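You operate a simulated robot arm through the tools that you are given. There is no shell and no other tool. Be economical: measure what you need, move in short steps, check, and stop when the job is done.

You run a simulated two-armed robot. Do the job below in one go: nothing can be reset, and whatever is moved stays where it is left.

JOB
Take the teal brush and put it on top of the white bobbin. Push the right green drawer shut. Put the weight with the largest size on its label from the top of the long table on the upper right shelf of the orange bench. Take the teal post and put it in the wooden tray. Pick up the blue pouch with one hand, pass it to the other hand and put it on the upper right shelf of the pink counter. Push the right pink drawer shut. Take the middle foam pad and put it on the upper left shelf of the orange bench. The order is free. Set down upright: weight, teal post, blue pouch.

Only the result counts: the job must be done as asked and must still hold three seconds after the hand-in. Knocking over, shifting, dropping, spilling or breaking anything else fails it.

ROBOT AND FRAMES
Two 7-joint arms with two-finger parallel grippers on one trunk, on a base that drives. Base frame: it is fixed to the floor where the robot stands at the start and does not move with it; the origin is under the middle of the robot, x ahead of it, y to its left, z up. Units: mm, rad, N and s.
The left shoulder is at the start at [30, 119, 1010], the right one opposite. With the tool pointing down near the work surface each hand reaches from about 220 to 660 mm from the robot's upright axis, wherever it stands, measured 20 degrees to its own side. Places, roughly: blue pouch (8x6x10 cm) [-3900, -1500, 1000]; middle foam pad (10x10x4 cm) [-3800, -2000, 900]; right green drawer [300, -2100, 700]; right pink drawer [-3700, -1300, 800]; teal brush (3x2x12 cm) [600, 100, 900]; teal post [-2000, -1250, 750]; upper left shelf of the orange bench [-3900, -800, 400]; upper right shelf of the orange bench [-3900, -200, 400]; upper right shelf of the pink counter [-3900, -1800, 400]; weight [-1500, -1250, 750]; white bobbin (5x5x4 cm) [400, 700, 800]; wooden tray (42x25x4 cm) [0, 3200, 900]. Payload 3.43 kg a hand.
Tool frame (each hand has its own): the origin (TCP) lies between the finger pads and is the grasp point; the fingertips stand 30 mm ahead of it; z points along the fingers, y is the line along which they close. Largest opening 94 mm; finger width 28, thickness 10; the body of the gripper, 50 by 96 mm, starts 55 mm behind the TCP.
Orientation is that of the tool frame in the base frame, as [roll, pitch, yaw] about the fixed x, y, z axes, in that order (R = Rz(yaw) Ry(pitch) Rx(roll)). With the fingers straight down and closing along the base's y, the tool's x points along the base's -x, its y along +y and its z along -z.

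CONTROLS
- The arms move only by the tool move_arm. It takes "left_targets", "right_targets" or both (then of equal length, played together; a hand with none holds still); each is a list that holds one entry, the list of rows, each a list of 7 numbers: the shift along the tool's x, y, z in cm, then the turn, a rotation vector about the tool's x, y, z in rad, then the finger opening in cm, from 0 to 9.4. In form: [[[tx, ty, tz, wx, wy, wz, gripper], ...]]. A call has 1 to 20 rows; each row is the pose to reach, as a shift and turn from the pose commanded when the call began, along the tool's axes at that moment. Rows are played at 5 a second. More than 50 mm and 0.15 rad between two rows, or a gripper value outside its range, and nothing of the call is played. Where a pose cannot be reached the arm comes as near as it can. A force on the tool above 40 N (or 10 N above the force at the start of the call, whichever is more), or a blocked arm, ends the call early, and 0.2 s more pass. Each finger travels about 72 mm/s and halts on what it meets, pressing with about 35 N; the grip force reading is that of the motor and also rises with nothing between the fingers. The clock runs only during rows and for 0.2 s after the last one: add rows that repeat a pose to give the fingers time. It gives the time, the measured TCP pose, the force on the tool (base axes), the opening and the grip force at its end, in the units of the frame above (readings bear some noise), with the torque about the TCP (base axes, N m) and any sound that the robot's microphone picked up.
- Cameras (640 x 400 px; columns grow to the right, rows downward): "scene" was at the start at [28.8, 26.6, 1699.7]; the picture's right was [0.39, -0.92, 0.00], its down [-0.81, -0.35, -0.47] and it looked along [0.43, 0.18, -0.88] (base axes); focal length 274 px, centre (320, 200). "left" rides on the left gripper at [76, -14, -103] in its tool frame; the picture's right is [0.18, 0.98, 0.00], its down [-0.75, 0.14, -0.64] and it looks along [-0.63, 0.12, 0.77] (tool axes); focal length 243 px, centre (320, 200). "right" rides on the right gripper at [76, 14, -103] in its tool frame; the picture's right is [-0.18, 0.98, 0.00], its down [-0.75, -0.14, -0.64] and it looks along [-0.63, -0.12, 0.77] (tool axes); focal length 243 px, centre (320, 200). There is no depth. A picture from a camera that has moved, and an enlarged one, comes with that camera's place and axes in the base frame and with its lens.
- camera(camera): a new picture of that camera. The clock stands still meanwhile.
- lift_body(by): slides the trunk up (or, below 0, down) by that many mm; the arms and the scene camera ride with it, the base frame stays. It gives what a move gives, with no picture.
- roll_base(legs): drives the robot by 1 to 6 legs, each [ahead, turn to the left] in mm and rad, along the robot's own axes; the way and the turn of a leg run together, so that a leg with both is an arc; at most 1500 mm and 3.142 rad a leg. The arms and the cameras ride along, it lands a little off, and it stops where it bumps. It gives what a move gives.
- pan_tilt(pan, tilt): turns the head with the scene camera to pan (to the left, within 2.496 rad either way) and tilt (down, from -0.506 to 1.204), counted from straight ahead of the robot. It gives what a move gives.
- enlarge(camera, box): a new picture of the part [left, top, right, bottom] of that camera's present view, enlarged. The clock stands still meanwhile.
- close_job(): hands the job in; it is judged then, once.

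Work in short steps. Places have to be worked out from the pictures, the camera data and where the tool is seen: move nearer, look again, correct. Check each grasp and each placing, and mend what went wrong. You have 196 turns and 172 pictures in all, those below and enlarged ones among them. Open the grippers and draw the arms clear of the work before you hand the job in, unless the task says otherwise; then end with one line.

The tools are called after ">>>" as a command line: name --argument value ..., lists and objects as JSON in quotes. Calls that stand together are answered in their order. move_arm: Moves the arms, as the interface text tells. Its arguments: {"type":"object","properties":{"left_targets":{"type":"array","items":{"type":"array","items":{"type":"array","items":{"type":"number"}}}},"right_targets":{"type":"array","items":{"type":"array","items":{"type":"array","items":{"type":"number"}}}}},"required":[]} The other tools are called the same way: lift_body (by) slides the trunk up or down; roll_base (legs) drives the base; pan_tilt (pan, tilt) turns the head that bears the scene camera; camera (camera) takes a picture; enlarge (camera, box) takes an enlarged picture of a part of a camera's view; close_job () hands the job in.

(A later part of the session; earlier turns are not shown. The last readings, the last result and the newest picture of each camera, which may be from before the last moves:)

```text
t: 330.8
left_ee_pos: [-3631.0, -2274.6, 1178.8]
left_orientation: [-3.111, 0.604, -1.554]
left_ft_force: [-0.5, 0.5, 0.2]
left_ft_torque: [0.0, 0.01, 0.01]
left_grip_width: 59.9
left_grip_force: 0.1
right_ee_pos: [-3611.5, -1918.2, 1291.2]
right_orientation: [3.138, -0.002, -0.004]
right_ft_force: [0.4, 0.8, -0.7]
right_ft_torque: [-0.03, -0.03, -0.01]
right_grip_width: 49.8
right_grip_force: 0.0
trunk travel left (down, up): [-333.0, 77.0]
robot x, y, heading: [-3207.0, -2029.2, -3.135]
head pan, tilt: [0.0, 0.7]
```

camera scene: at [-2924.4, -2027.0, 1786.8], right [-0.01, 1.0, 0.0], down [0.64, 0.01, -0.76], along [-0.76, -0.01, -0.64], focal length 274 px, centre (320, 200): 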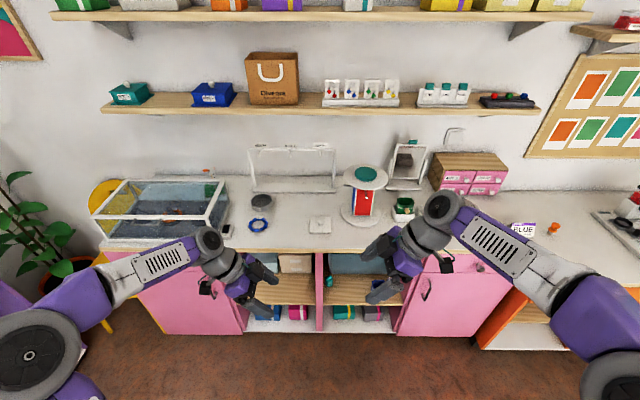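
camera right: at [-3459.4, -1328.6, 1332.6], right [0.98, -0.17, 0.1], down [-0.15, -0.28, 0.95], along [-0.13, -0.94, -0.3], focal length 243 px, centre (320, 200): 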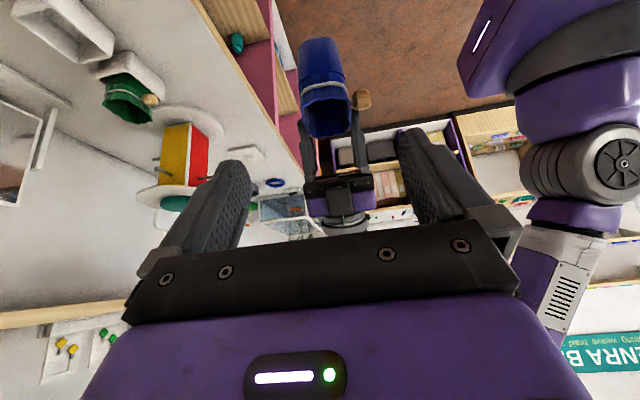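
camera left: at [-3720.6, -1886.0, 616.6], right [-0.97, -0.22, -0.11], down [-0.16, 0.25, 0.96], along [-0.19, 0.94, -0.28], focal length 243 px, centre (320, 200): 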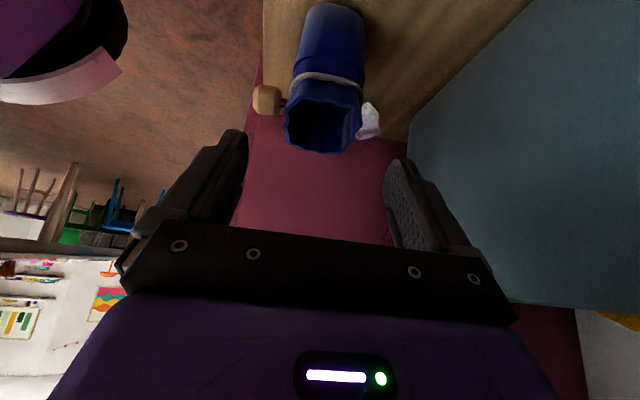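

The rotating stand is on the right side, so the left hand is safer for this pad. I turn the left hand to the straight orientation too.

>>> move_arm --left_targets '[[[0, 0, 0, 0, 0, -0.143, 5], [0, 0, 0, 0, 0, -0.286, 5], [0, 0, 0, 0, 0, -0.428, 5], [0, 0, 0, 0, 0, -0.571, 5], [0, 0, 0, 0, 0, -0.714, 5], [0, 0, 0, 0, 0, -0.857, 5], [0, 0, 0, 0, 0, -1.0, 5], [0, 0, 0, 0, 0, -1.142, 5], [0, 0, 0, 0, 0, -1.285, 5], [0, 0, 0, 0, 0, -1.428, 5], [0, 0, 0, 0, 0, -1.56, 5]]]'

>>> move_arm --left_targets '[[[0, 0, 0, -0.145, 0, 0, 5], [0, 0, 0, -0.29, 0, 0, 5], [0, 0, 0, -0.435, 0, 0, 5], [0, 0, 0, -0.58, 0, 0, 5], [0, 0, 0, -0.6, 0, 0, 5]]]'

```text
t: 333.2
left_ee_pos: [-3631.8, -2274.2, 1178.1]
left_orientation: [-2.538, -0.019, -0.009]
left_ft_force: [-0.6, 0.0, -0.2]
left_ft_torque: [0.02, -0.04, -0.04]
left_grip_width: 49.8
left_grip_force: 0.1
right_ee_pos: [-3611.3, -1916.5, 1291.7]
right_orientation: [3.14, -0.002, -0.003]
right_ft_force: [0.0, 0.2, -0.5]
right_ft_torque: [0.01, -0.02, 0.0]
right_grip_width: 49.9
right_grip_force: 0.1
trunk travel left (down, up): [-333.0, 77.0]
robot x, y, heading: [-3208.2, -2030.2, -3.136]
head pan, tilt: [0.0, 0.7]
```

```text
t: 334.4
left_ee_pos: [-3631.4, -2273.7, 1177.4]
left_orientation: [-3.139, -0.02, -0.007]
left_ft_force: [0.1, -0.5, 0.2]
left_ft_torque: [0.0, -0.03, 0.02]
left_grip_width: 50.0
left_grip_force: 0.0
right_ee_pos: [-3611.7, -1917.9, 1290.8]
right_orientation: [-3.139, -0.001, -0.004]
right_ft_force: [-0.1, -0.9, 0.0]
right_ft_torque: [0.01, 0.01, 0.0]
right_grip_width: 50.0
right_grip_force: 0.0
trunk travel left (down, up): [-333.0, 77.0]
robot x, y, heading: [-3209.5, -2028.5, -3.135]
head pan, tilt: [0.0, 0.7]
```

Now I bring the left hand with a 0.6 rad forward tilt to a pre-grasp above the pad's knob.

>>> move_arm --left_targets '[[[-1, -4, 0, 0, -0.08, 0, 5], [-2.5, -8, 1, 0, -0.16, 0, 5], [-4, -12, 2, 0, -0.24, 0, 5], [-5.5, -16, 4, 0, -0.34, 0, 5], [-7, -20, 6, 0, -0.44, 0, 5], [-8.5, -23, 9, 0, -0.53, 0, 5], [-10, -23.7, 13, 0, -0.58, 0, 5], [-10.7, -23.7, 17.3, 0, -0.58, 0, 5], [-10.7, -23.7, 17.3, 0, -0.58, 0, 5]]]'

>>> camera --camera "left"

```text
t: 336.4
left_ee_pos: [-3732.2, -2035.8, 1004.1]
left_orientation: [-3.137, 0.562, -0.006]
left_ft_force: [-0.1, -0.6, -0.1]
left_ft_torque: [-0.04, 0.02, -0.02]
left_grip_width: 50.2
left_grip_force: 0.1
right_ee_pos: [-3610.6, -1916.8, 1292.4]
right_orientation: [3.139, 0.001, -0.003]
right_ft_force: [1.0, 0.1, -0.2]
right_ft_torque: [0.01, 0.03, -0.02]
right_grip_width: 50.2
right_grip_force: 0.0
trunk travel left (down, up): [-333.0, 77.0]
robot x, y, heading: [-3208.4, -2031.1, -3.13]
head pan, tilt: [0.0, 0.7]
```

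```text
33 pictures are left
camera left: at [-3613.6, -2023.0, 1050.9], right [0.15, -0.98, -0.1], down [-0.3, -0.14, 0.94], along [-0.94, -0.11, -0.31], focal length 243 px, centre (320, 200)
```

left: 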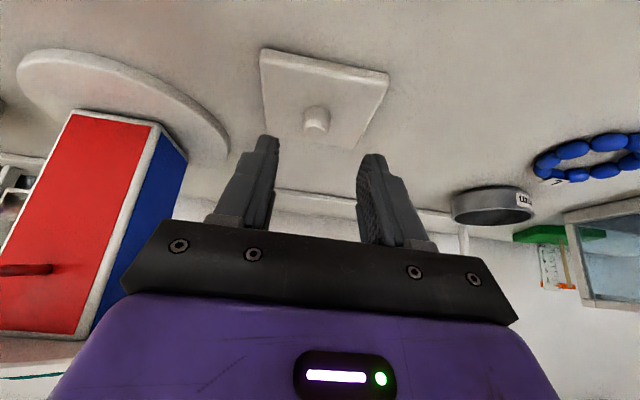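

Knob at (-3794,-2033). I advance and close on the knob.

>>> move_arm --left_targets '[[[-0.6, -0.3, 4, 0, 0, 0, 5], [-0.6, -0.3, 7, 0, 0, 0, 5], [-0.6, -0.3, 8.2, 0, 0, 0, 5], [-0.6, -0.3, 8.2, 0, 0, 0, 3], [-0.6, -0.3, 8.2, 0, 0, 0, 1.5], [-0.6, -0.3, 8.2, 0, 0, 0, 1.2]]]'

>>> camera --camera "left"

```text
t: 337.4
left_ee_pos: [-3784.0, -2034.1, 945.2]
left_orientation: [-3.136, 0.572, -0.003]
left_ft_force: [10.1, -6.3, 20.7]
left_ft_torque: [-0.38, -0.22, 0.14]
left_grip_width: 33.8
left_grip_force: 3.6
right_ee_pos: [-3609.2, -1919.5, 1292.6]
right_orientation: [3.14, 0.0, -0.004]
right_ft_force: [-1.0, 0.5, 0.6]
right_ft_torque: [0.01, -0.01, -0.02]
right_grip_width: 49.9
right_grip_force: 0.0
trunk travel left (down, up): [-333.0, 77.0]
robot x, y, heading: [-3206.3, -2031.5, -3.137]
head pan, tilt: [0.0, 0.7]
stopped in row 4 (left hand): the force on the tool passed its limit at 44 N (the readings are from after the stop); the commanded pose is now the measured one
```

```text
32 pictures are left
camera left: at [-3663.4, -2020.2, 990.4], right [0.15, -0.98, -0.1], down [-0.29, -0.14, 0.95], along [-0.95, -0.11, -0.3], focal length 243 px, centre (320, 200)
```

left: 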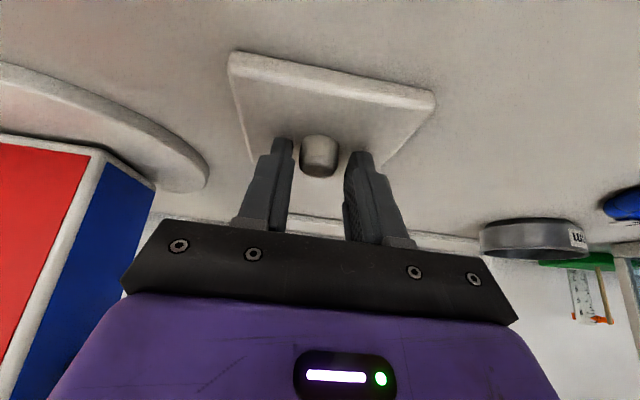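

Fingertips touch the slab. I lift 3 mm and close on the knob.

>>> move_arm --left_targets '[[[-0.15, 0, -0.3, 0, 0, 0, 3.3], [-0.15, 0, -0.3, 0, 0, 0, 2], [-0.15, 0, -0.3, 0, 0, 0, 1.2], [-0.15, 0, -0.3, 0, 0, 0, 1.2]]]'

>>> move_arm --left_targets '[[[-1, 0, -1.7, 0, 0, 0, 1.2], [-2.5, 0, -4, 0, 0, 0, 1.2], [-4, 0, -6.4, 0, 0, 0, 1.2], [-5, 0, -9, 0, 0, 0, 1.2]]]'

>>> camera --camera "left"

```text
t: 338.4
left_ee_pos: [-3784.4, -2032.2, 945.7]
left_orientation: [-3.134, 0.572, -0.005]
left_ft_force: [-2.4, -1.5, 7.0]
left_ft_torque: [-0.06, 0.16, 0.0]
left_grip_width: 18.9
left_grip_force: 34.6
right_ee_pos: [-3610.8, -1917.8, 1291.7]
right_orientation: [3.141, 0.0, -0.003]
right_ft_force: [0.6, 0.7, -0.2]
right_ft_torque: [0.0, 0.02, 0.02]
right_grip_width: 50.4
right_grip_force: 0.2
trunk travel left (down, up): [-333.0, 77.0]
robot x, y, heading: [-3209.3, -2032.0, -3.139]
head pan, tilt: [0.0, 0.7]
```

```text
t: 339.4
left_ee_pos: [-3777.9, -2033.7, 1048.2]
left_orientation: [-3.136, 0.569, -0.005]
left_ft_force: [-0.5, -0.2, 0.0]
left_ft_torque: [0.02, 0.01, 0.0]
left_grip_width: 18.4
left_grip_force: 34.7
right_ee_pos: [-3610.6, -1917.9, 1292.3]
right_orientation: [3.14, 0.001, -0.001]
right_ft_force: [-0.5, 0.1, 0.2]
right_ft_torque: [0.02, -0.03, -0.02]
right_grip_width: 50.0
right_grip_force: 0.0
trunk travel left (down, up): [-333.0, 77.0]
robot x, y, heading: [-3208.5, -2029.6, -3.128]
head pan, tilt: [0.0, 0.7]
```

```text
31 pictures are left
camera left: at [-3657.5, -2019.2, 1093.9], right [0.15, -0.98, -0.1], down [-0.29, -0.14, 0.95], along [-0.95, -0.11, -0.31], focal length 243 px, centre (320, 200)
```

left: 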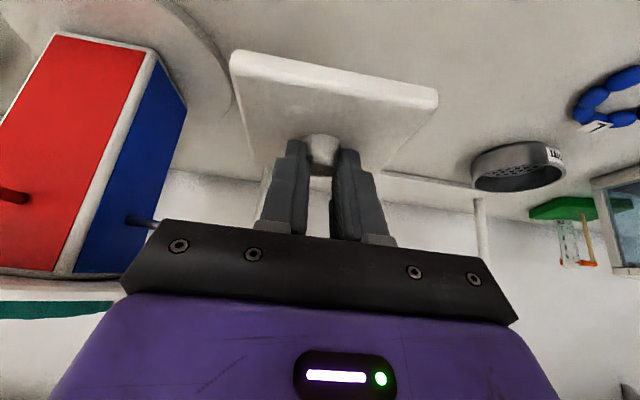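

The pad lifts freely (very light, so it is the foam pad). I back off and drive to face the orange bench's left upper shelf (y≈-780, z≈420).

>>> roll_base --legs '[[-350, 0], [0, -1.571], [1370, 0], [0, 1.571]]'

>>> lift_body --by -330

>>> camera --camera "scene"

```text
t: 355.6
left_ee_pos: [-3445.1, -691.0, 1046.6]
left_orientation: [-3.136, 0.569, 0.007]
left_ft_force: [0.7, -0.4, 0.3]
left_ft_torque: [-0.03, 0.01, 0.0]
left_grip_width: 18.5
left_grip_force: 34.6
right_ee_pos: [-3279.4, -574.3, 1291.0]
right_orientation: [-3.142, 0.0, 0.009]
right_ft_force: [-0.2, 0.6, -0.3]
right_ft_torque: [0.03, -0.01, -0.01]
right_grip_width: 50.3
right_grip_force: 0.1
trunk travel left (down, up): [-333.0, 77.0]
robot x, y, heading: [-2874.8, -683.8, -3.12]
head pan, tilt: [0.0, 0.7]
```

```text
t: 358.9
left_ee_pos: [-3445.0, -690.0, 717.4]
left_orientation: [-3.137, 0.57, 0.007]
left_ft_force: [-0.4, -0.2, -0.4]
left_ft_torque: [0.04, -0.01, -0.02]
left_grip_width: 18.0
left_grip_force: 34.7
right_ee_pos: [-3280.3, -574.2, 962.4]
right_orientation: [3.138, 0.0, 0.01]
right_ft_force: [0.5, -0.2, -0.5]
right_ft_torque: [0.01, -0.02, -0.02]
right_grip_width: 50.0
right_grip_force: 0.0
trunk travel left (down, up): [-3.0, 407.0]
robot x, y, heading: [-2874.6, -681.2, -3.12]
head pan, tilt: [0.0, 0.7]
```

```text
30 pictures are left
camera scene: at [-2930.6, -681.5, 1457.0], right [-0.02, 1.0, 0.0], down [0.64, 0.01, -0.77], along [-0.76, -0.01, -0.64], focal length 274 px, centre (320, 200)
```

scene: 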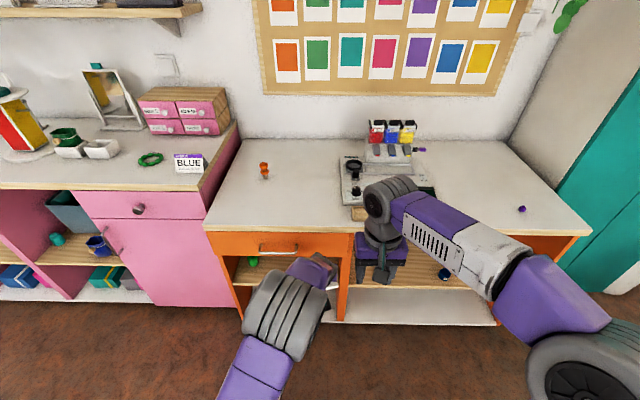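

I lower and extend the left hand in front of the shelf.

>>> move_arm --left_targets '[[[1, 2.5, 3, 0, 0, 0, 1.2], [2, 5, 6, 0, 0, 0, 1.2], [3.5, 7.5, 9.5, 0, 0, 0, 1.2], [5, 10, 13, 0, 0, 0, 1.2], [6.5, 12, 16.5, 0, 0, 0, 1.2], [8, 12.5, 20, 0, 0, 0, 1.2], [8.5, 12.5, 20.7, 0, 0, 0, 1.2]]]'

>>> camera --camera "left"

>>> camera --camera "scene"

```text
t: 360.5
left_ee_pos: [-3485.4, -814.2, 496.5]
left_orientation: [-3.135, 0.567, 0.007]
left_ft_force: [0.1, -0.7, 0.1]
left_ft_torque: [0.02, -0.04, 0.0]
left_grip_width: 18.0
left_grip_force: 35.1
right_ee_pos: [-3279.6, -573.9, 961.3]
right_orientation: [3.139, 0.001, 0.011]
right_ft_force: [0.3, 0.7, 0.0]
right_ft_torque: [-0.03, -0.01, -0.01]
right_grip_width: 49.8
right_grip_force: 0.1
trunk travel left (down, up): [-3.0, 407.0]
robot x, y, heading: [-2875.4, -688.9, -3.121]
head pan, tilt: [0.0, 0.7]
```

```text
29 pictures are left
camera left: at [-3365.8, -799.6, 542.4], right [0.16, -0.98, -0.1], down [-0.29, -0.15, 0.95], along [-0.94, -0.12, -0.31], focal length 243 px, centre (320, 200)
```

left: 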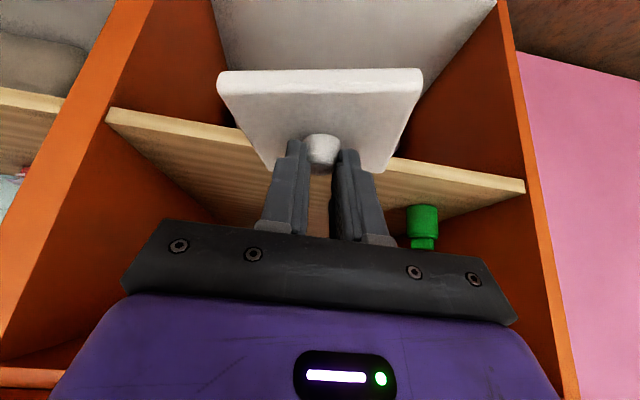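

```text
28 pictures are left
camera scene: at [-2930.8, -681.5, 1456.9], right [-0.02, 1.0, 0.0], down [0.64, 0.01, -0.76], along [-0.76, -0.01, -0.64], focal length 274 px, centre (320, 200)
```

scene: 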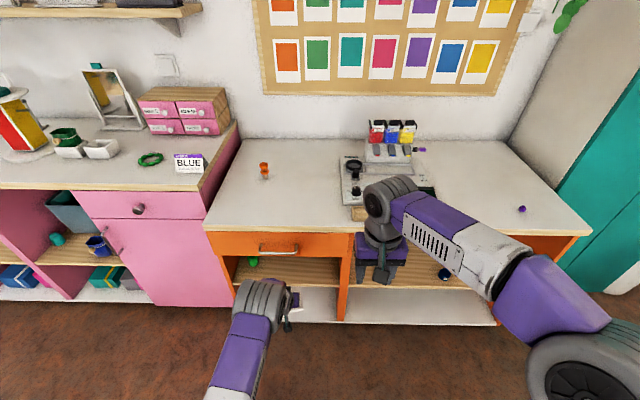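

Good view; the path is clear. I drive 155 mm in.

>>> roll_base --legs '[[158, 0]]'

>>> camera --camera "left"

```text
t: 361.9
left_ee_pos: [-3612.2, -816.5, 477.1]
left_orientation: [-3.14, 0.516, 0.002]
left_ft_force: [0.5, 0.3, -0.1]
left_ft_torque: [0.02, 0.01, 0.05]
left_grip_width: 19.3
left_grip_force: 35.2
right_ee_pos: [-3429.9, -576.7, 962.2]
right_orientation: [3.14, -0.001, 0.01]
right_ft_force: [-0.1, 0.1, -0.2]
right_ft_torque: [0.02, 0.0, 0.03]
right_grip_width: 50.1
right_grip_force: 0.1
trunk travel left (down, up): [-3.0, 407.0]
robot x, y, heading: [-3027.9, -683.6, -3.122]
head pan, tilt: [0.0, 0.7]
stopped in leg 1: the robot was blocked; the commanded pose is now the measured one
```

```text
27 pictures are left
camera left: at [-3495.2, -802.2, 529.6], right [0.16, -0.98, -0.09], down [-0.34, -0.14, 0.93], along [-0.93, -0.12, -0.36], focal length 243 px, centre (320, 200)
```

left: 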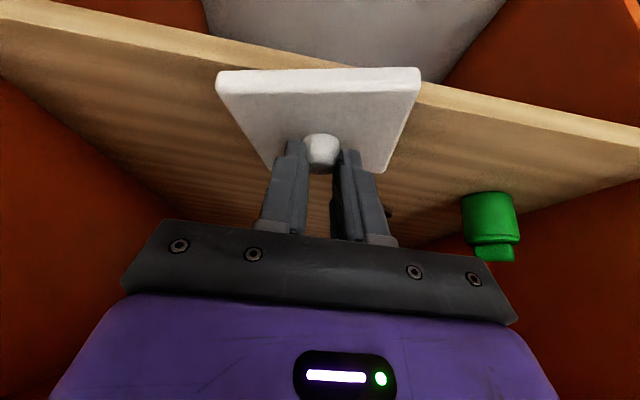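

The wrist met the orange drawer's handle (pushing it only inward). I back off and shift the hand ~100 mm left to pass beside the handle.

>>> roll_base --legs '[[-100, 0]]'

>>> move_arm --left_targets '[[[-0.3, 2.5, -0.6, 0, -0.02, 0, 1.2], [-0.6, 5, -1.2, 0, -0.05, 0, 1.2], [-0.9, 7.5, -1.6, 0, -0.05, 0, 1.2], [-0.9, 10, -1.6, 0, -0.05, 0, 1.2], [-0.9, 10, -1.6, 0, -0.05, 0, 1.2]]]'

>>> camera --camera "scene"

>>> camera --camera "left"

```text
t: 363.1
left_ee_pos: [-3515.0, -814.2, 477.4]
left_orientation: [-3.14, 0.517, 0.002]
left_ft_force: [0.2, 0.4, -0.1]
left_ft_torque: [-0.02, -0.04, 0.04]
left_grip_width: 19.3
left_grip_force: 35.2
right_ee_pos: [-3330.3, -575.8, 962.3]
right_orientation: [3.14, 0.0, 0.01]
right_ft_force: [-0.6, 0.2, -0.7]
right_ft_torque: [0.02, 0.01, 0.0]
right_grip_width: 50.0
right_grip_force: 0.0
trunk travel left (down, up): [-3.0, 407.0]
robot x, y, heading: [-2926.0, -684.0, -3.12]
head pan, tilt: [0.0, 0.7]
```

```text
t: 364.3
left_ee_pos: [-3514.0, -914.3, 495.7]
left_orientation: [-3.139, 0.568, 0.002]
left_ft_force: [1.0, 0.3, 0.2]
left_ft_torque: [-0.01, -0.01, -0.02]
left_grip_width: 18.8
left_grip_force: 34.9
right_ee_pos: [-3332.3, -574.4, 961.7]
right_orientation: [3.139, 0.0, 0.011]
right_ft_force: [-0.1, 0.4, 0.1]
right_ft_torque: [0.02, -0.03, 0.01]
right_grip_width: 50.0
right_grip_force: 0.0
trunk travel left (down, up): [-3.0, 407.0]
robot x, y, heading: [-2927.2, -682.5, -3.121]
head pan, tilt: [0.0, 0.7]
```

```text
26 pictures are left
camera scene: at [-2981.8, -682.3, 1456.9], right [-0.02, 1.0, 0.0], down [0.64, 0.01, -0.76], along [-0.76, -0.02, -0.64], focal length 274 px, centre (320, 200)
```

scene: 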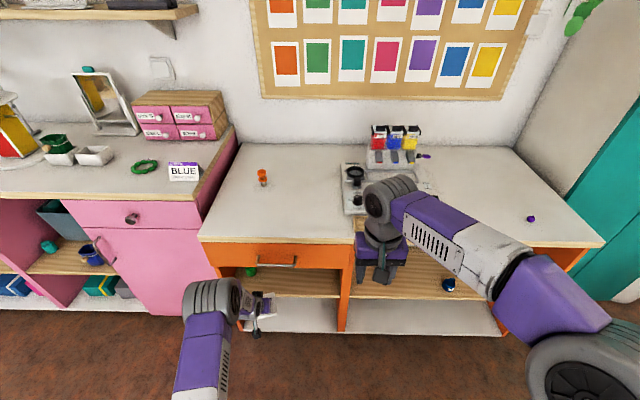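

```text
25 pictures are left
camera left: at [-3394.4, -900.1, 541.6], right [0.16, -0.98, -0.1], down [-0.29, -0.14, 0.95], along [-0.94, -0.12, -0.31], focal length 243 px, centre (320, 200)
```

left: 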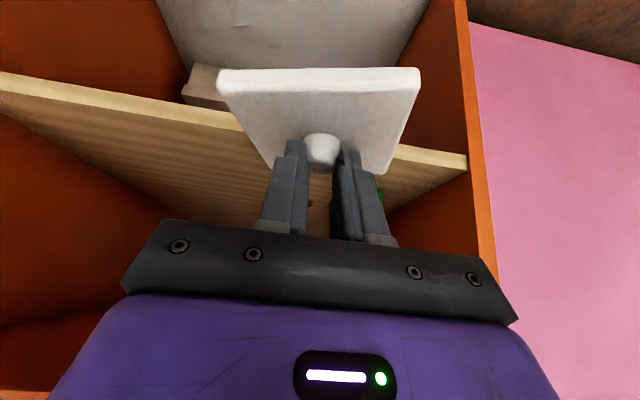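

Here the wrist would meet the left panel instead. I return toward y≈-825 and increase the tilt by 0.38 so the wrist trails farther behind, below the handle.

>>> move_arm --left_targets '[[[0, -2.5, 0, 0, -0.1, 0, 1.2], [0, -5, 0, 0, -0.2, 0, 1.2], [0, -7.5, -0.3, 0, -0.3, 0, 1.2], [0, -9, -0.5, 0, -0.38, 0, 1.2], [0, -9, -0.5, 0, -0.38, 0, 1.2]]]'

>>> camera --camera "scene"

>>> camera --camera "left"

```text
t: 365.5
left_ee_pos: [-3511.5, -822.2, 500.0]
left_orientation: [-3.137, 0.948, 0.004]
left_ft_force: [-0.3, 0.4, -0.5]
left_ft_torque: [0.0, -0.01, 0.01]
left_grip_width: 19.2
left_grip_force: 35.2
right_ee_pos: [-3330.1, -574.1, 962.1]
right_orientation: [3.141, 0.001, 0.01]
right_ft_force: [0.6, 0.2, 0.6]
right_ft_torque: [0.01, 0.0, 0.0]
right_grip_width: 50.2
right_grip_force: 0.1
trunk travel left (down, up): [-3.0, 407.0]
robot x, y, heading: [-2930.6, -683.5, -3.122]
head pan, tilt: [0.0, 0.7]
```

```text
24 pictures are left
camera scene: at [-2981.8, -682.4, 1456.9], right [-0.02, 1.0, 0.0], down [0.64, 0.01, -0.76], along [-0.76, -0.02, -0.64], focal length 274 px, centre (320, 200)
```

scene: 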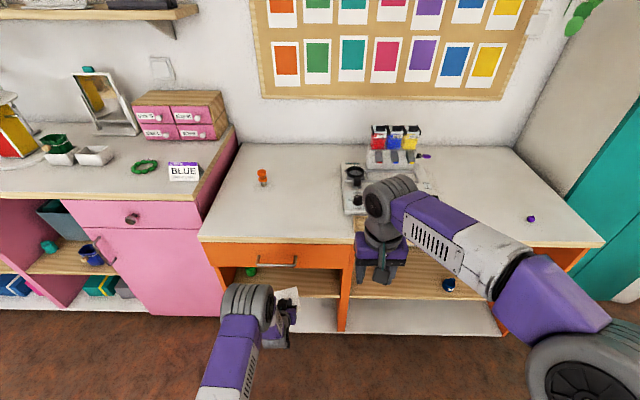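

```text
23 pictures are left
camera left: at [-3383.0, -808.8, 498.6], right [0.11, -0.98, -0.15], down [0.08, -0.14, 0.99], along [-0.99, -0.12, 0.06], focal length 243 px, centre (320, 200)
```

left: 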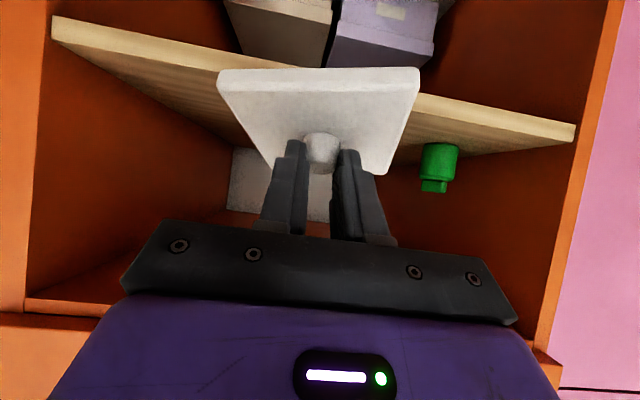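

I drive 110 mm in carefully.

>>> roll_base --legs '[[112, 0]]'

>>> camera --camera "left"

```text
t: 366.7
left_ee_pos: [-3621.4, -825.1, 498.1]
left_orientation: [-3.138, 0.947, 0.004]
left_ft_force: [0.8, 0.0, -0.9]
left_ft_torque: [0.02, 0.02, 0.01]
left_grip_width: 18.6
left_grip_force: 34.8
right_ee_pos: [-3442.9, -577.3, 961.3]
right_orientation: [3.139, 0.0, 0.011]
right_ft_force: [-0.1, -0.6, 0.5]
right_ft_torque: [0.0, 0.0, 0.02]
right_grip_width: 49.9
right_grip_force: 0.1
trunk travel left (down, up): [-3.0, 407.0]
robot x, y, heading: [-3034.9, -684.9, -3.12]
head pan, tilt: [0.0, 0.7]
```

```text
22 pictures are left
camera left: at [-3494.5, -811.5, 498.5], right [0.11, -0.98, -0.15], down [0.08, -0.14, 0.99], along [-0.99, -0.12, 0.06], focal length 243 px, centre (320, 200)
```

left: 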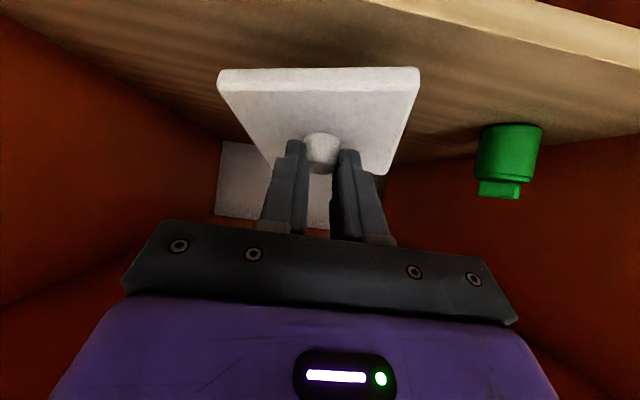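

Not blocked. I go 12 mm further and lower until the near edge touches.

>>> roll_base --legs '[[12, 0]]'

>>> move_arm --left_targets '[[[0.8, 0, 0.6, 0, 0, 0, 1.2], [1.6, 0, 1.15, 0, 0, 0, 1.2], [2.0, 0, 1.45, 0, 0, 0, 1.2], [2.3, 0, 1.65, 0, 0, 0, 1.2]]]'

>>> camera --camera "left"

```text
t: 367.4
left_ee_pos: [-3635.2, -827.3, 500.2]
left_orientation: [-3.139, 0.947, 0.003]
left_ft_force: [0.8, 0.2, 0.0]
left_ft_torque: [-0.01, -0.04, 0.05]
left_grip_width: 19.0
left_grip_force: 34.7
right_ee_pos: [-3454.7, -577.5, 962.9]
right_orientation: [3.141, -0.001, 0.01]
right_ft_force: [0.1, -0.4, 0.0]
right_ft_torque: [-0.01, 0.0, -0.02]
right_grip_width: 49.6
right_grip_force: 0.0
trunk travel left (down, up): [-3.0, 407.0]
robot x, y, heading: [-3051.8, -687.0, -3.12]
head pan, tilt: [0.0, 0.7]
```

```text
t: 368.4
left_ee_pos: [-3636.4, -825.4, 475.5]
left_orientation: [-3.139, 0.958, 0.0]
left_ft_force: [-5.6, 5.7, 21.0]
left_ft_torque: [-0.4, -0.19, -0.08]
left_grip_width: 18.9
left_grip_force: 34.5
right_ee_pos: [-3452.6, -576.9, 962.6]
right_orientation: [3.14, 0.002, 0.009]
right_ft_force: [0.1, -0.9, 0.3]
right_ft_torque: [0.02, 0.01, 0.02]
right_grip_width: 49.9
right_grip_force: 0.0
trunk travel left (down, up): [-3.0, 407.0]
robot x, y, heading: [-3048.8, -688.8, -3.12]
head pan, tilt: [0.0, 0.7]
```

```text
21 pictures are left
camera left: at [-3508.8, -810.2, 473.0], right [0.1, -0.98, -0.15], down [0.09, -0.14, 0.99], along [-0.99, -0.12, 0.08], focal length 243 px, centre (320, 200)
```

left: 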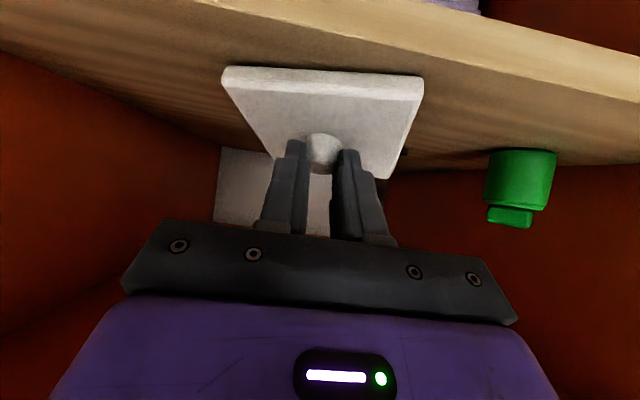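

Near edge touches the shelf. I release; the pad will settle flat.

>>> move_arm --left_targets '[[[0, 0, 0, 0, 0, 0, 2.4], [0, 0, 0, 0, 0, 0, 3.5], [0, 0, 0, 0, 0, 0, 5], [0, 0, 0, 0, 0, 0, 5]]]'

>>> camera --camera "left"

```text
t: 369.4
left_ee_pos: [-3633.0, -825.7, 470.9]
left_orientation: [-3.138, 0.946, 0.003]
left_ft_force: [0.9, 0.4, -0.3]
left_ft_torque: [0.01, 0.01, -0.02]
left_grip_width: 49.7
left_grip_force: 0.2
right_ee_pos: [-3454.0, -576.6, 961.4]
right_orientation: [3.141, -0.001, 0.012]
right_ft_force: [1.0, 0.1, -0.5]
right_ft_torque: [-0.01, 0.0, -0.02]
right_grip_width: 50.0
right_grip_force: 0.1
trunk travel left (down, up): [-3.0, 407.0]
robot x, y, heading: [-3048.7, -686.4, -3.122]
head pan, tilt: [0.0, 0.7]
```

```text
20 pictures are left
camera left: at [-3505.8, -811.8, 470.2], right [0.11, -0.98, -0.15], down [0.08, -0.14, 0.99], along [-0.99, -0.12, 0.06], focal length 243 px, centre (320, 200)
```

left: 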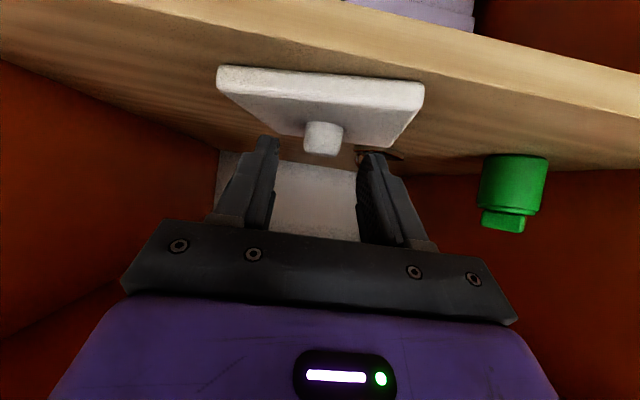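

The pad lies flat. I back straight out.

>>> roll_base --legs '[[-350, 0]]'

>>> enlarge --camera "scene" --box '[150, 180, 500, 340]'

```text
t: 371.7
left_ee_pos: [-3284.1, -818.7, 471.8]
left_orientation: [-3.138, 0.946, 0.002]
left_ft_force: [-0.8, -0.6, -0.9]
left_ft_torque: [0.05, -0.01, 0.01]
left_grip_width: 50.1
left_grip_force: 0.0
right_ee_pos: [-3104.4, -570.6, 962.2]
right_orientation: [3.139, 0.001, 0.009]
right_ft_force: [0.6, 0.5, 0.2]
right_ft_torque: [-0.04, 0.01, -0.04]
right_grip_width: 50.1
right_grip_force: 0.1
trunk travel left (down, up): [-3.0, 407.0]
robot x, y, heading: [-2702.1, -677.7, -3.123]
head pan, tilt: [0.0, 0.7]
```

```text
1.83 times, centred on (325, 260) of scene
camera zoom: at [-2755.1, -677.9, 1456.9], right [-0.02, 1.0, 0.0], down [0.64, 0.01, -0.77], along [-0.77, -0.01, -0.64], focal length 502 px, centre (311, 90)
```

zoom: 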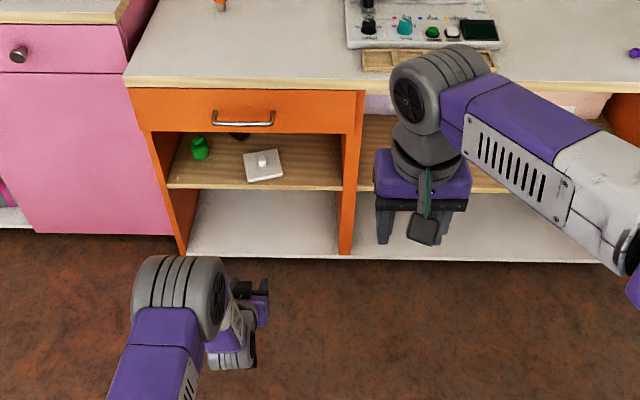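

The pad is on the shelf. Last: the teal post on the long table. I bring the left hand up to tool-down, raise the trunk and drive to the table's west side.

>>> lift_body --by 330

>>> move_arm --left_targets '[[[-1, 0, -3, 0, 0.13, 0, 6], [-2, 0, -6, 0, 0.26, 0, 6], [-3, 0, -9, 0, 0.39, 0, 6], [-4, 0, -12.5, 0, 0.52, 0, 6], [-5, 0, -16, 0, 0.65, 0, 6], [-6, 0, -19, 0, 0.78, 0, 6], [-7, 0, -22, 0, 0.9, 0, 6], [-7.4, 0, -23.9, 0, 0.946, 0, 6]]]'

>>> roll_base --legs '[[0, 1.552], [500, 0], [0, 1.571]]'

>>> pan_tilt --pan 0 --tilt 0.75

>>> camera --camera "scene"

```text
t: 374.9
left_ee_pos: [-3284.2, -818.3, 800.4]
left_orientation: [-3.138, 0.945, 0.002]
left_ft_force: [0.1, 0.4, -0.8]
left_ft_torque: [0.0, -0.01, -0.01]
left_grip_width: 50.3
left_grip_force: 0.1
right_ee_pos: [-3104.9, -570.1, 1292.4]
right_orientation: [3.141, 0.0, 0.008]
right_ft_force: [-0.7, 0.7, 0.4]
right_ft_torque: [0.04, 0.01, 0.05]
right_grip_width: 49.7
right_grip_force: 0.1
trunk travel left (down, up): [-333.0, 77.0]
robot x, y, heading: [-2699.0, -677.1, -3.123]
head pan, tilt: [0.0, 0.7]
```

```text
t: 376.7
left_ee_pos: [-3133.7, -819.2, 1001.2]
left_orientation: [-3.141, 0.001, 0.0]
left_ft_force: [-0.2, 0.9, -0.5]
left_ft_torque: [0.01, 0.01, 0.01]
left_grip_width: 59.8
left_grip_force: 0.2
right_ee_pos: [-3103.6, -570.4, 1292.1]
right_orientation: [3.14, 0.001, 0.01]
right_ft_force: [1.1, 0.2, -0.4]
right_ft_torque: [0.0, 0.04, -0.02]
right_grip_width: 49.9
right_grip_force: 0.1
trunk travel left (down, up): [-333.0, 77.0]
robot x, y, heading: [-2701.1, -677.8, -3.126]
head pan, tilt: [0.0, 0.7]
```

```text
t: 387.4
left_ee_pos: [-2265.7, -1051.4, 1001.3]
left_orientation: [-3.14, 0.001, 3.133]
left_ft_force: [-0.3, 1.2, 0.4]
left_ft_torque: [0.0, 0.01, 0.0]
left_grip_width: 60.2
left_grip_force: 0.0
right_ee_pos: [-2295.9, -1301.1, 1291.8]
right_orientation: [3.14, 0.0, 3.139]
right_ft_force: [-0.7, -0.2, -0.1]
right_ft_torque: [0.01, -0.02, 0.01]
right_grip_width: 49.9
right_grip_force: 0.0
trunk travel left (down, up): [-333.0, 77.0]
robot x, y, heading: [-2697.3, -1191.2, 0.003]
head pan, tilt: [0.0, 0.7]
```

```text
t: 388.0
left_ee_pos: [-2265.4, -1051.3, 1001.8]
left_orientation: [-3.139, -0.001, 3.134]
left_ft_force: [-0.3, -0.9, 0.6]
left_ft_torque: [0.0, 0.03, -0.03]
left_grip_width: 59.7
left_grip_force: 0.0
right_ee_pos: [-2296.0, -1301.6, 1292.4]
right_orientation: [3.141, 0.001, 3.141]
right_ft_force: [0.7, -0.3, 0.8]
right_ft_torque: [0.02, 0.01, -0.01]
right_grip_width: 50.0
right_grip_force: 0.0
trunk travel left (down, up): [-333.0, 77.0]
robot x, y, heading: [-2698.1, -1188.9, 0.009]
head pan, tilt: [0.0, 0.75]
```

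```text
18 pictures are left
camera scene: at [-2646.3, -1186.4, 1782.6], right [0.01, -1.0, 0.0], down [-0.68, -0.01, -0.73], along [0.73, 0.01, -0.68], focal length 274 px, centre (320, 200)
```

scene: 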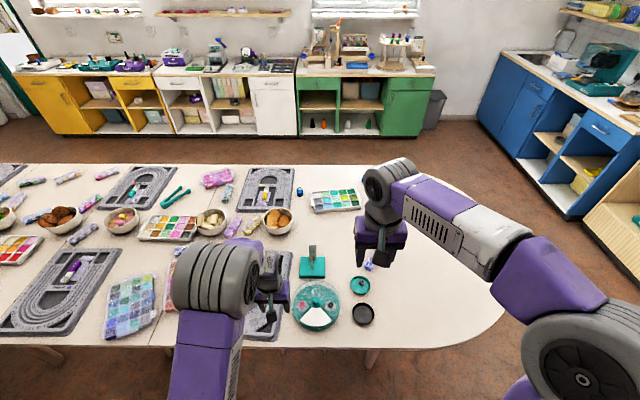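

>>> enlarge --camera "scene" --box '[270, 230, 390, 340]'

```text
3.64 times, centred on (330, 285) of scene
camera zoom: at [-2646.3, -1186.4, 1782.6], right [0.01, -1.0, 0.0], down [-0.68, -0.01, -0.73], along [0.73, 0.01, -0.68], focal length 997 px, centre (284, -109)
```

zoom: 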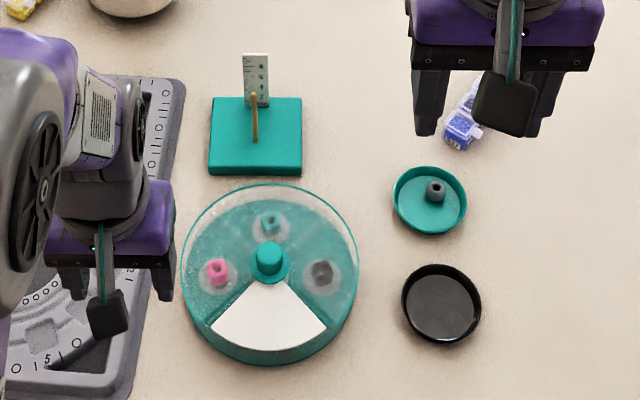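

The "teal post" is the teal base with a wooden peg and a gauge card, centre peg ≈(-1979,-1143), top z≈848. I drive 130 mm closer and bring the left hand above the peg.

>>> roll_base --legs '[[130, 0]]'

>>> move_arm --left_targets '[[[-3, -2, 0, 0, 0, 0, 5], [-6, -4, 0, 0, 0, 0, 5], [-9, -6, 0.5, 0, 0, 0, 5], [-12, -8, 1.5, 0, 0, 0, 5], [-14, -9.2, 3, 0, 0, 0, 5], [-15, -9.2, 5, 0, 0, 0, 5], [-15, -9.2, 5, 0, 0, 0, 5]]]'

>>> camera --camera "left"

```text
t: 389.3
left_ee_pos: [-2136.3, -1051.5, 1002.0]
left_orientation: [-3.14, 0.0, 3.131]
left_ft_force: [-0.1, 0.3, 0.1]
left_ft_torque: [-0.03, 0.04, -0.03]
left_grip_width: 60.0
left_grip_force: 0.0
right_ee_pos: [-2167.1, -1300.2, 1291.8]
right_orientation: [3.141, 0.001, 3.139]
right_ft_force: [0.2, 0.7, -0.4]
right_ft_torque: [-0.02, -0.01, 0.01]
right_grip_width: 50.1
right_grip_force: 0.0
trunk travel left (down, up): [-333.0, 77.0]
robot x, y, heading: [-2570.2, -1185.3, 0.012]
head pan, tilt: [0.0, 0.75]
```

```text
t: 390.9
left_ee_pos: [-1986.7, -1143.1, 951.1]
left_orientation: [-3.14, 0.0, 3.131]
left_ft_force: [-0.3, -0.2, 0.2]
left_ft_torque: [0.01, -0.02, -0.01]
left_grip_width: 50.1
left_grip_force: 0.2
right_ee_pos: [-2167.5, -1300.3, 1291.9]
right_orientation: [3.14, -0.001, 3.141]
right_ft_force: [-0.8, -0.7, -0.1]
right_ft_torque: [0.03, 0.0, 0.01]
right_grip_width: 50.2
right_grip_force: 0.1
trunk travel left (down, up): [-333.0, 77.0]
robot x, y, heading: [-2568.3, -1184.8, 0.008]
head pan, tilt: [0.0, 0.75]
```

```text
16 pictures are left
camera left: at [-2062.9, -1157.8, 1054.6], right [-0.17, 0.98, 0.0], down [0.75, 0.13, 0.64], along [0.63, 0.11, -0.77], focal length 243 px, centre (320, 200)
```

left: 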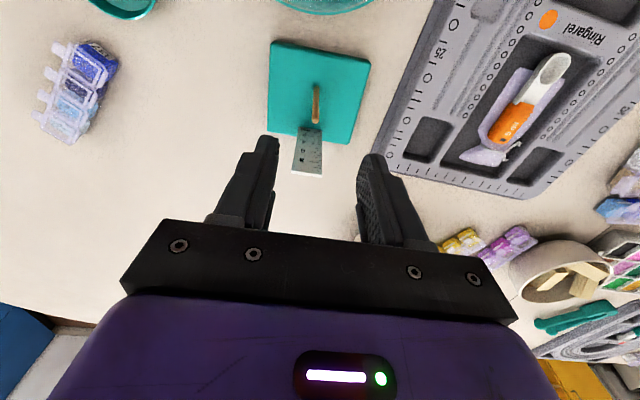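

Peg at (-1981,-1147). I descend around it (TCP z≈806) and close.

>>> move_arm --left_targets '[[[-0.6, -0.4, 3, 0, 0, 0, 4], [-0.6, -0.4, 7, 0, 0, 0, 4], [-0.6, -0.4, 11, 0, 0, 0, 4], [-0.6, -0.4, 14.5, 0, 0, 0, 4], [-0.6, -0.4, 14.5, 0, 0, 0, 2], [-0.6, -0.4, 14.5, 0, 0, 0, 0.2], [-0.6, -0.4, 14.5, 0, 0, 0, 0.2]]]'

>>> camera --camera "left"

```text
t: 392.5
left_ee_pos: [-1980.6, -1148.6, 807.3]
left_orientation: [-3.14, 0.002, 3.131]
left_ft_force: [0.5, 0.3, 1.0]
left_ft_torque: [0.38, -0.31, -0.04]
left_grip_width: 6.3
left_grip_force: 35.7
right_ee_pos: [-2167.8, -1299.7, 1292.9]
right_orientation: [3.14, -0.001, 3.141]
right_ft_force: [-0.7, 0.3, 1.0]
right_ft_torque: [-0.02, -0.02, 0.03]
right_grip_width: 50.0
right_grip_force: 0.1
trunk travel left (down, up): [-333.0, 77.0]
robot x, y, heading: [-2568.3, -1185.6, 0.009]
head pan, tilt: [0.0, 0.75]
```

```text
15 pictures are left
camera left: at [-2057.5, -1161.9, 910.4], right [-0.17, 0.98, 0.0], down [0.75, 0.13, 0.64], along [0.63, 0.11, -0.77], focal length 243 px, centre (320, 200)
```

left: 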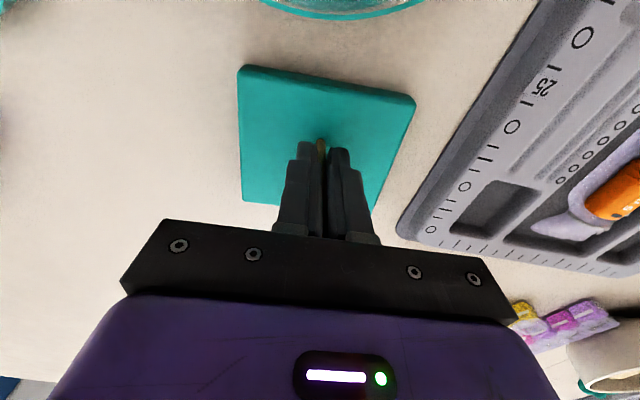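

Gripped on the peg (6 mm). I lift straight up 20 cm.

>>> move_arm --left_targets '[[[0, 0, -2, 0, 0, 0, 0.1], [0, 0, -6, 0, 0, 0, 0.1], [0.5, 0, -10, 0, 0, 0, 0.1], [2, 0, -14, 0, 0, 0, 0.1], [5, 0, -18, 0, 0, 0, 0.1], [9, 0, -20, 0, 0, 0, 0.1], [13, 1, -22, 0, 0, 0, 0.1]]]'

>>> camera --camera "left"

```text
t: 394.1
left_ee_pos: [-2112.6, -1136.6, 1026.7]
left_orientation: [3.142, 0.003, 3.131]
left_ft_force: [0.5, -0.2, -4.9]
left_ft_torque: [-0.01, 0.06, 0.01]
left_grip_width: 6.2
left_grip_force: 35.1
right_ee_pos: [-2167.6, -1299.4, 1293.6]
right_orientation: [3.14, 0.002, 3.139]
right_ft_force: [0.1, -0.2, -0.4]
right_ft_torque: [-0.05, -0.02, 0.05]
right_grip_width: 50.1
right_grip_force: 0.1
trunk travel left (down, up): [-333.0, 77.0]
robot x, y, heading: [-2569.4, -1188.5, 0.009]
head pan, tilt: [0.0, 0.75]
```

```text
14 pictures are left
camera left: at [-2188.9, -1149.7, 1130.5], right [-0.17, 0.98, 0.0], down [0.75, 0.13, 0.64], along [0.63, 0.11, -0.77], focal length 243 px, centre (320, 200)
```

left: 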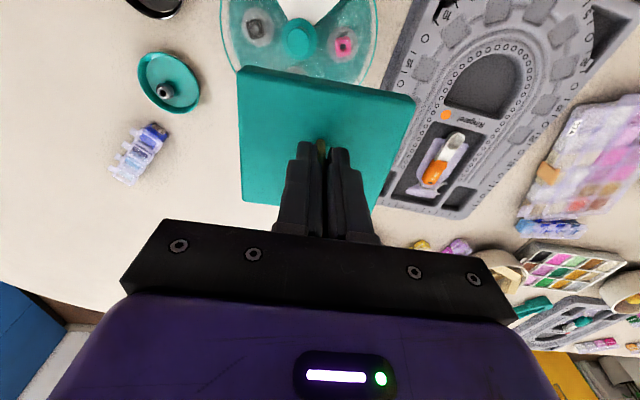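

Lifted (≈0.5 kg). I carry it around the south end of the table, along the known free route, to the east aisle.

>>> roll_base --legs '[[-80, 0], [0, -1.58], [1460, 0], [0, 1.571], [1050, 0], [1050, 0]]'

>>> roll_base --legs '[[0, 1.571], [1500, 0], [1500, 0]]'

```text
t: 419.7
left_ee_pos: [-102.1, -2599.7, 1027.6]
left_orientation: [-3.14, -0.001, 3.127]
left_ft_force: [-0.6, 1.1, -4.8]
left_ft_torque: [-0.03, 0.09, -0.03]
left_grip_width: 6.2
left_grip_force: 35.0
right_ee_pos: [-158.7, -2761.9, 1292.7]
right_orientation: [3.14, -0.001, 3.136]
right_ft_force: [-0.2, 0.7, -0.4]
right_ft_torque: [0.01, -0.01, 0.01]
right_grip_width: 49.9
right_grip_force: 0.1
trunk travel left (down, up): [-333.0, 77.0]
robot x, y, heading: [-557.3, -2650.5, 0.003]
head pan, tilt: [0.0, 0.75]
```

```text
t: 438.0
left_ee_pos: [-661.2, 810.1, 1026.4]
left_orientation: [-3.141, 0.0, -1.567]
left_ft_force: [0.2, -0.3, -5.1]
left_ft_torque: [-0.09, -0.01, -0.02]
left_grip_width: 6.3
left_grip_force: 34.8
right_ee_pos: [-496.8, 756.6, 1292.3]
right_orientation: [3.14, 0.0, -1.557]
right_ft_force: [-0.4, -0.1, -0.2]
right_ft_torque: [-0.01, 0.03, -0.01]
right_grip_width: 49.9
right_grip_force: 0.0
trunk travel left (down, up): [-333.0, 77.0]
robot x, y, heading: [-599.1, 353.3, 1.591]
head pan, tilt: [0.0, 0.75]
```

I look ahead northward before going on.

>>> pan_tilt --pan -0.1 --tilt 0.35

>>> camera --camera "scene"

```text
t: 438.9
left_ee_pos: [-661.6, 810.0, 1025.5]
left_orientation: [-3.14, 0.0, -1.567]
left_ft_force: [0.3, -0.4, -5.4]
left_ft_torque: [-0.06, 0.02, 0.01]
left_grip_width: 6.1
left_grip_force: 35.1
right_ee_pos: [-496.1, 756.7, 1292.0]
right_orientation: [3.139, 0.001, -1.558]
right_ft_force: [-0.3, 0.0, -0.5]
right_ft_torque: [0.02, 0.02, -0.01]
right_grip_width: 50.1
right_grip_force: 0.0
trunk travel left (down, up): [-333.0, 77.0]
robot x, y, heading: [-603.3, 350.1, 1.601]
head pan, tilt: [-0.099, 0.351]
```

```text
13 pictures are left
camera scene: at [-595.6, 416.2, 1818.2], right [1.0, -0.07, 0.0], down [-0.03, -0.34, -0.94], along [0.07, 0.94, -0.34], focal length 274 px, centre (320, 200)
```

scene: 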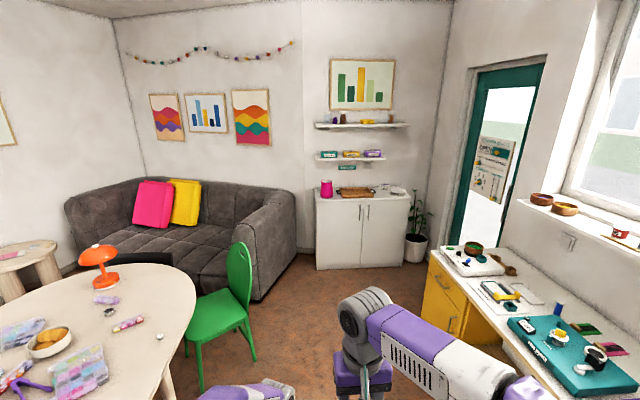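

The wooden tray is on the white cabinet at ≈(20,3174). I drive diagonally to about (-30,2470) and face the cabinet.

>>> roll_base --legs '[[0, -0.29], [1100, 0], [1100, 0], [0, 0.26]]'

>>> pan_tilt --pan 0 --tilt 0.75

>>> camera --camera "scene"

```text
t: 451.6
left_ee_pos: [-76.6, 2935.3, 1026.7]
left_orientation: [-3.14, 0.0, -1.592]
left_ft_force: [0.6, -0.2, -4.5]
left_ft_torque: [-0.08, 0.0, -0.02]
left_grip_width: 6.5
left_grip_force: 35.1
right_ee_pos: [86.9, 2876.6, 1291.7]
right_orientation: [3.139, -0.001, -1.583]
right_ft_force: [0.2, -0.5, -0.2]
right_ft_torque: [-0.01, 0.03, -0.03]
right_grip_width: 50.1
right_grip_force: 0.1
trunk travel left (down, up): [-333.0, 77.0]
robot x, y, heading: [-27.8, 2473.4, 1.565]
head pan, tilt: [-0.099, 0.351]
```

```text
t: 452.4
left_ee_pos: [-76.3, 2936.1, 1025.8]
left_orientation: [-3.14, 0.001, -1.591]
left_ft_force: [-0.3, 0.8, -5.8]
left_ft_torque: [-0.11, -0.01, 0.01]
left_grip_width: 6.3
left_grip_force: 35.5
right_ee_pos: [86.7, 2877.5, 1292.7]
right_orientation: [3.141, -0.001, -1.583]
right_ft_force: [-0.7, 0.1, 0.3]
right_ft_torque: [0.0, -0.01, -0.02]
right_grip_width: 50.0
right_grip_force: 0.0
trunk travel left (down, up): [-333.0, 77.0]
robot x, y, heading: [-29.4, 2475.3, 1.57]
head pan, tilt: [0.0, 0.75]
```

```text
12 pictures are left
camera scene: at [-30.1, 2530.4, 1782.7], right [1.0, 0.0, 0.0], down [0.0, -0.68, -0.73], along [0.0, 0.73, -0.68], focal length 274 px, centre (320, 200)
```

scene: 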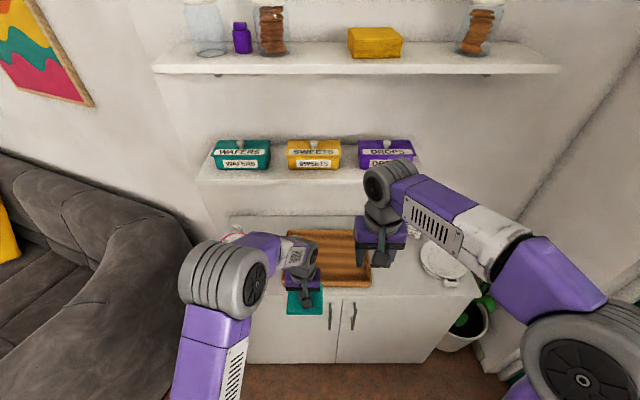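

I drive 150 mm closer, then lower the hand to just above the tray rim height.

>>> roll_base --legs '[[150, 0]]'

>>> move_arm --left_targets '[[[0, -2, 0.8, 0, 0, 0, 0.1], [0, -4, 1.6, 0, 0, 0, 0.1], [0, -6, 1.6, 0, 0, 0, 0.1], [0, -7, 1.6, 0, 0, 0, 0.1]]]'

>>> camera --camera "left"

>>> camera --camera "scene"

```text
t: 453.8
left_ee_pos: [-76.8, 3083.4, 1026.6]
left_orientation: [-3.14, -0.001, -1.59]
left_ft_force: [-0.1, 0.3, -4.9]
left_ft_torque: [-0.08, 0.0, 0.01]
left_grip_width: 6.5
left_grip_force: 35.3
right_ee_pos: [86.8, 3027.5, 1292.5]
right_orientation: [3.14, -0.001, -1.58]
right_ft_force: [0.5, -0.6, 0.0]
right_ft_torque: [-0.03, 0.01, 0.01]
right_grip_width: 49.9
right_grip_force: 0.0
trunk travel left (down, up): [-333.0, 77.0]
robot x, y, heading: [-29.5, 2624.3, 1.571]
head pan, tilt: [0.0, 0.75]
```

```text
t: 454.8
left_ee_pos: [-5.6, 3082.0, 1009.9]
left_orientation: [-3.141, -0.001, -1.589]
left_ft_force: [-0.6, 0.8, -6.1]
left_ft_torque: [-0.08, 0.0, 0.02]
left_grip_width: 6.7
left_grip_force: 34.9
right_ee_pos: [86.9, 3026.8, 1292.1]
right_orientation: [3.14, 0.0, -1.582]
right_ft_force: [-0.7, 0.3, 0.3]
right_ft_torque: [0.02, 0.05, 0.01]
right_grip_width: 50.1
right_grip_force: 0.1
trunk travel left (down, up): [-333.0, 77.0]
robot x, y, heading: [-30.0, 2622.1, 1.572]
head pan, tilt: [0.0, 0.75]
```

```text
11 pictures are left
camera left: at [7.1, 3006.3, 1113.5], right [-0.99, -0.16, 0.0], down [-0.13, 0.76, 0.64], along [-0.1, 0.63, -0.77], focal length 243 px, centre (320, 200)
```

left: 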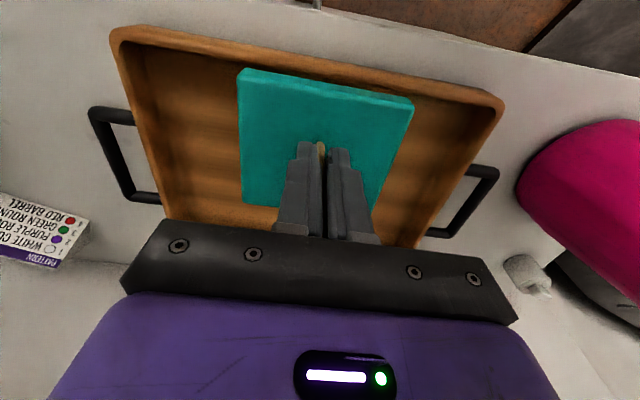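

```text
10 pictures are left
camera scene: at [-30.0, 2679.6, 1782.6], right [1.0, 0.0, 0.0], down [0.0, -0.68, -0.73], along [0.0, 0.73, -0.68], focal length 274 px, centre (320, 200)
```

scene: 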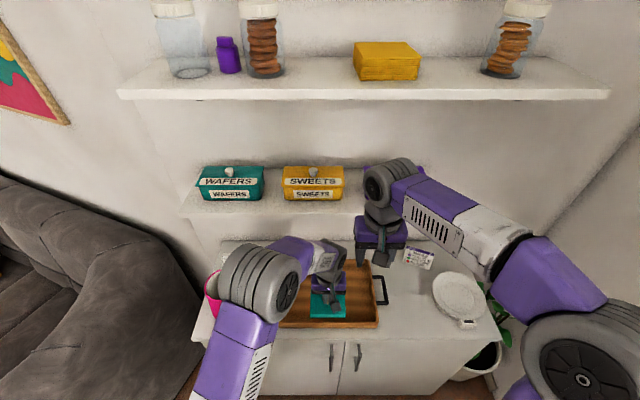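

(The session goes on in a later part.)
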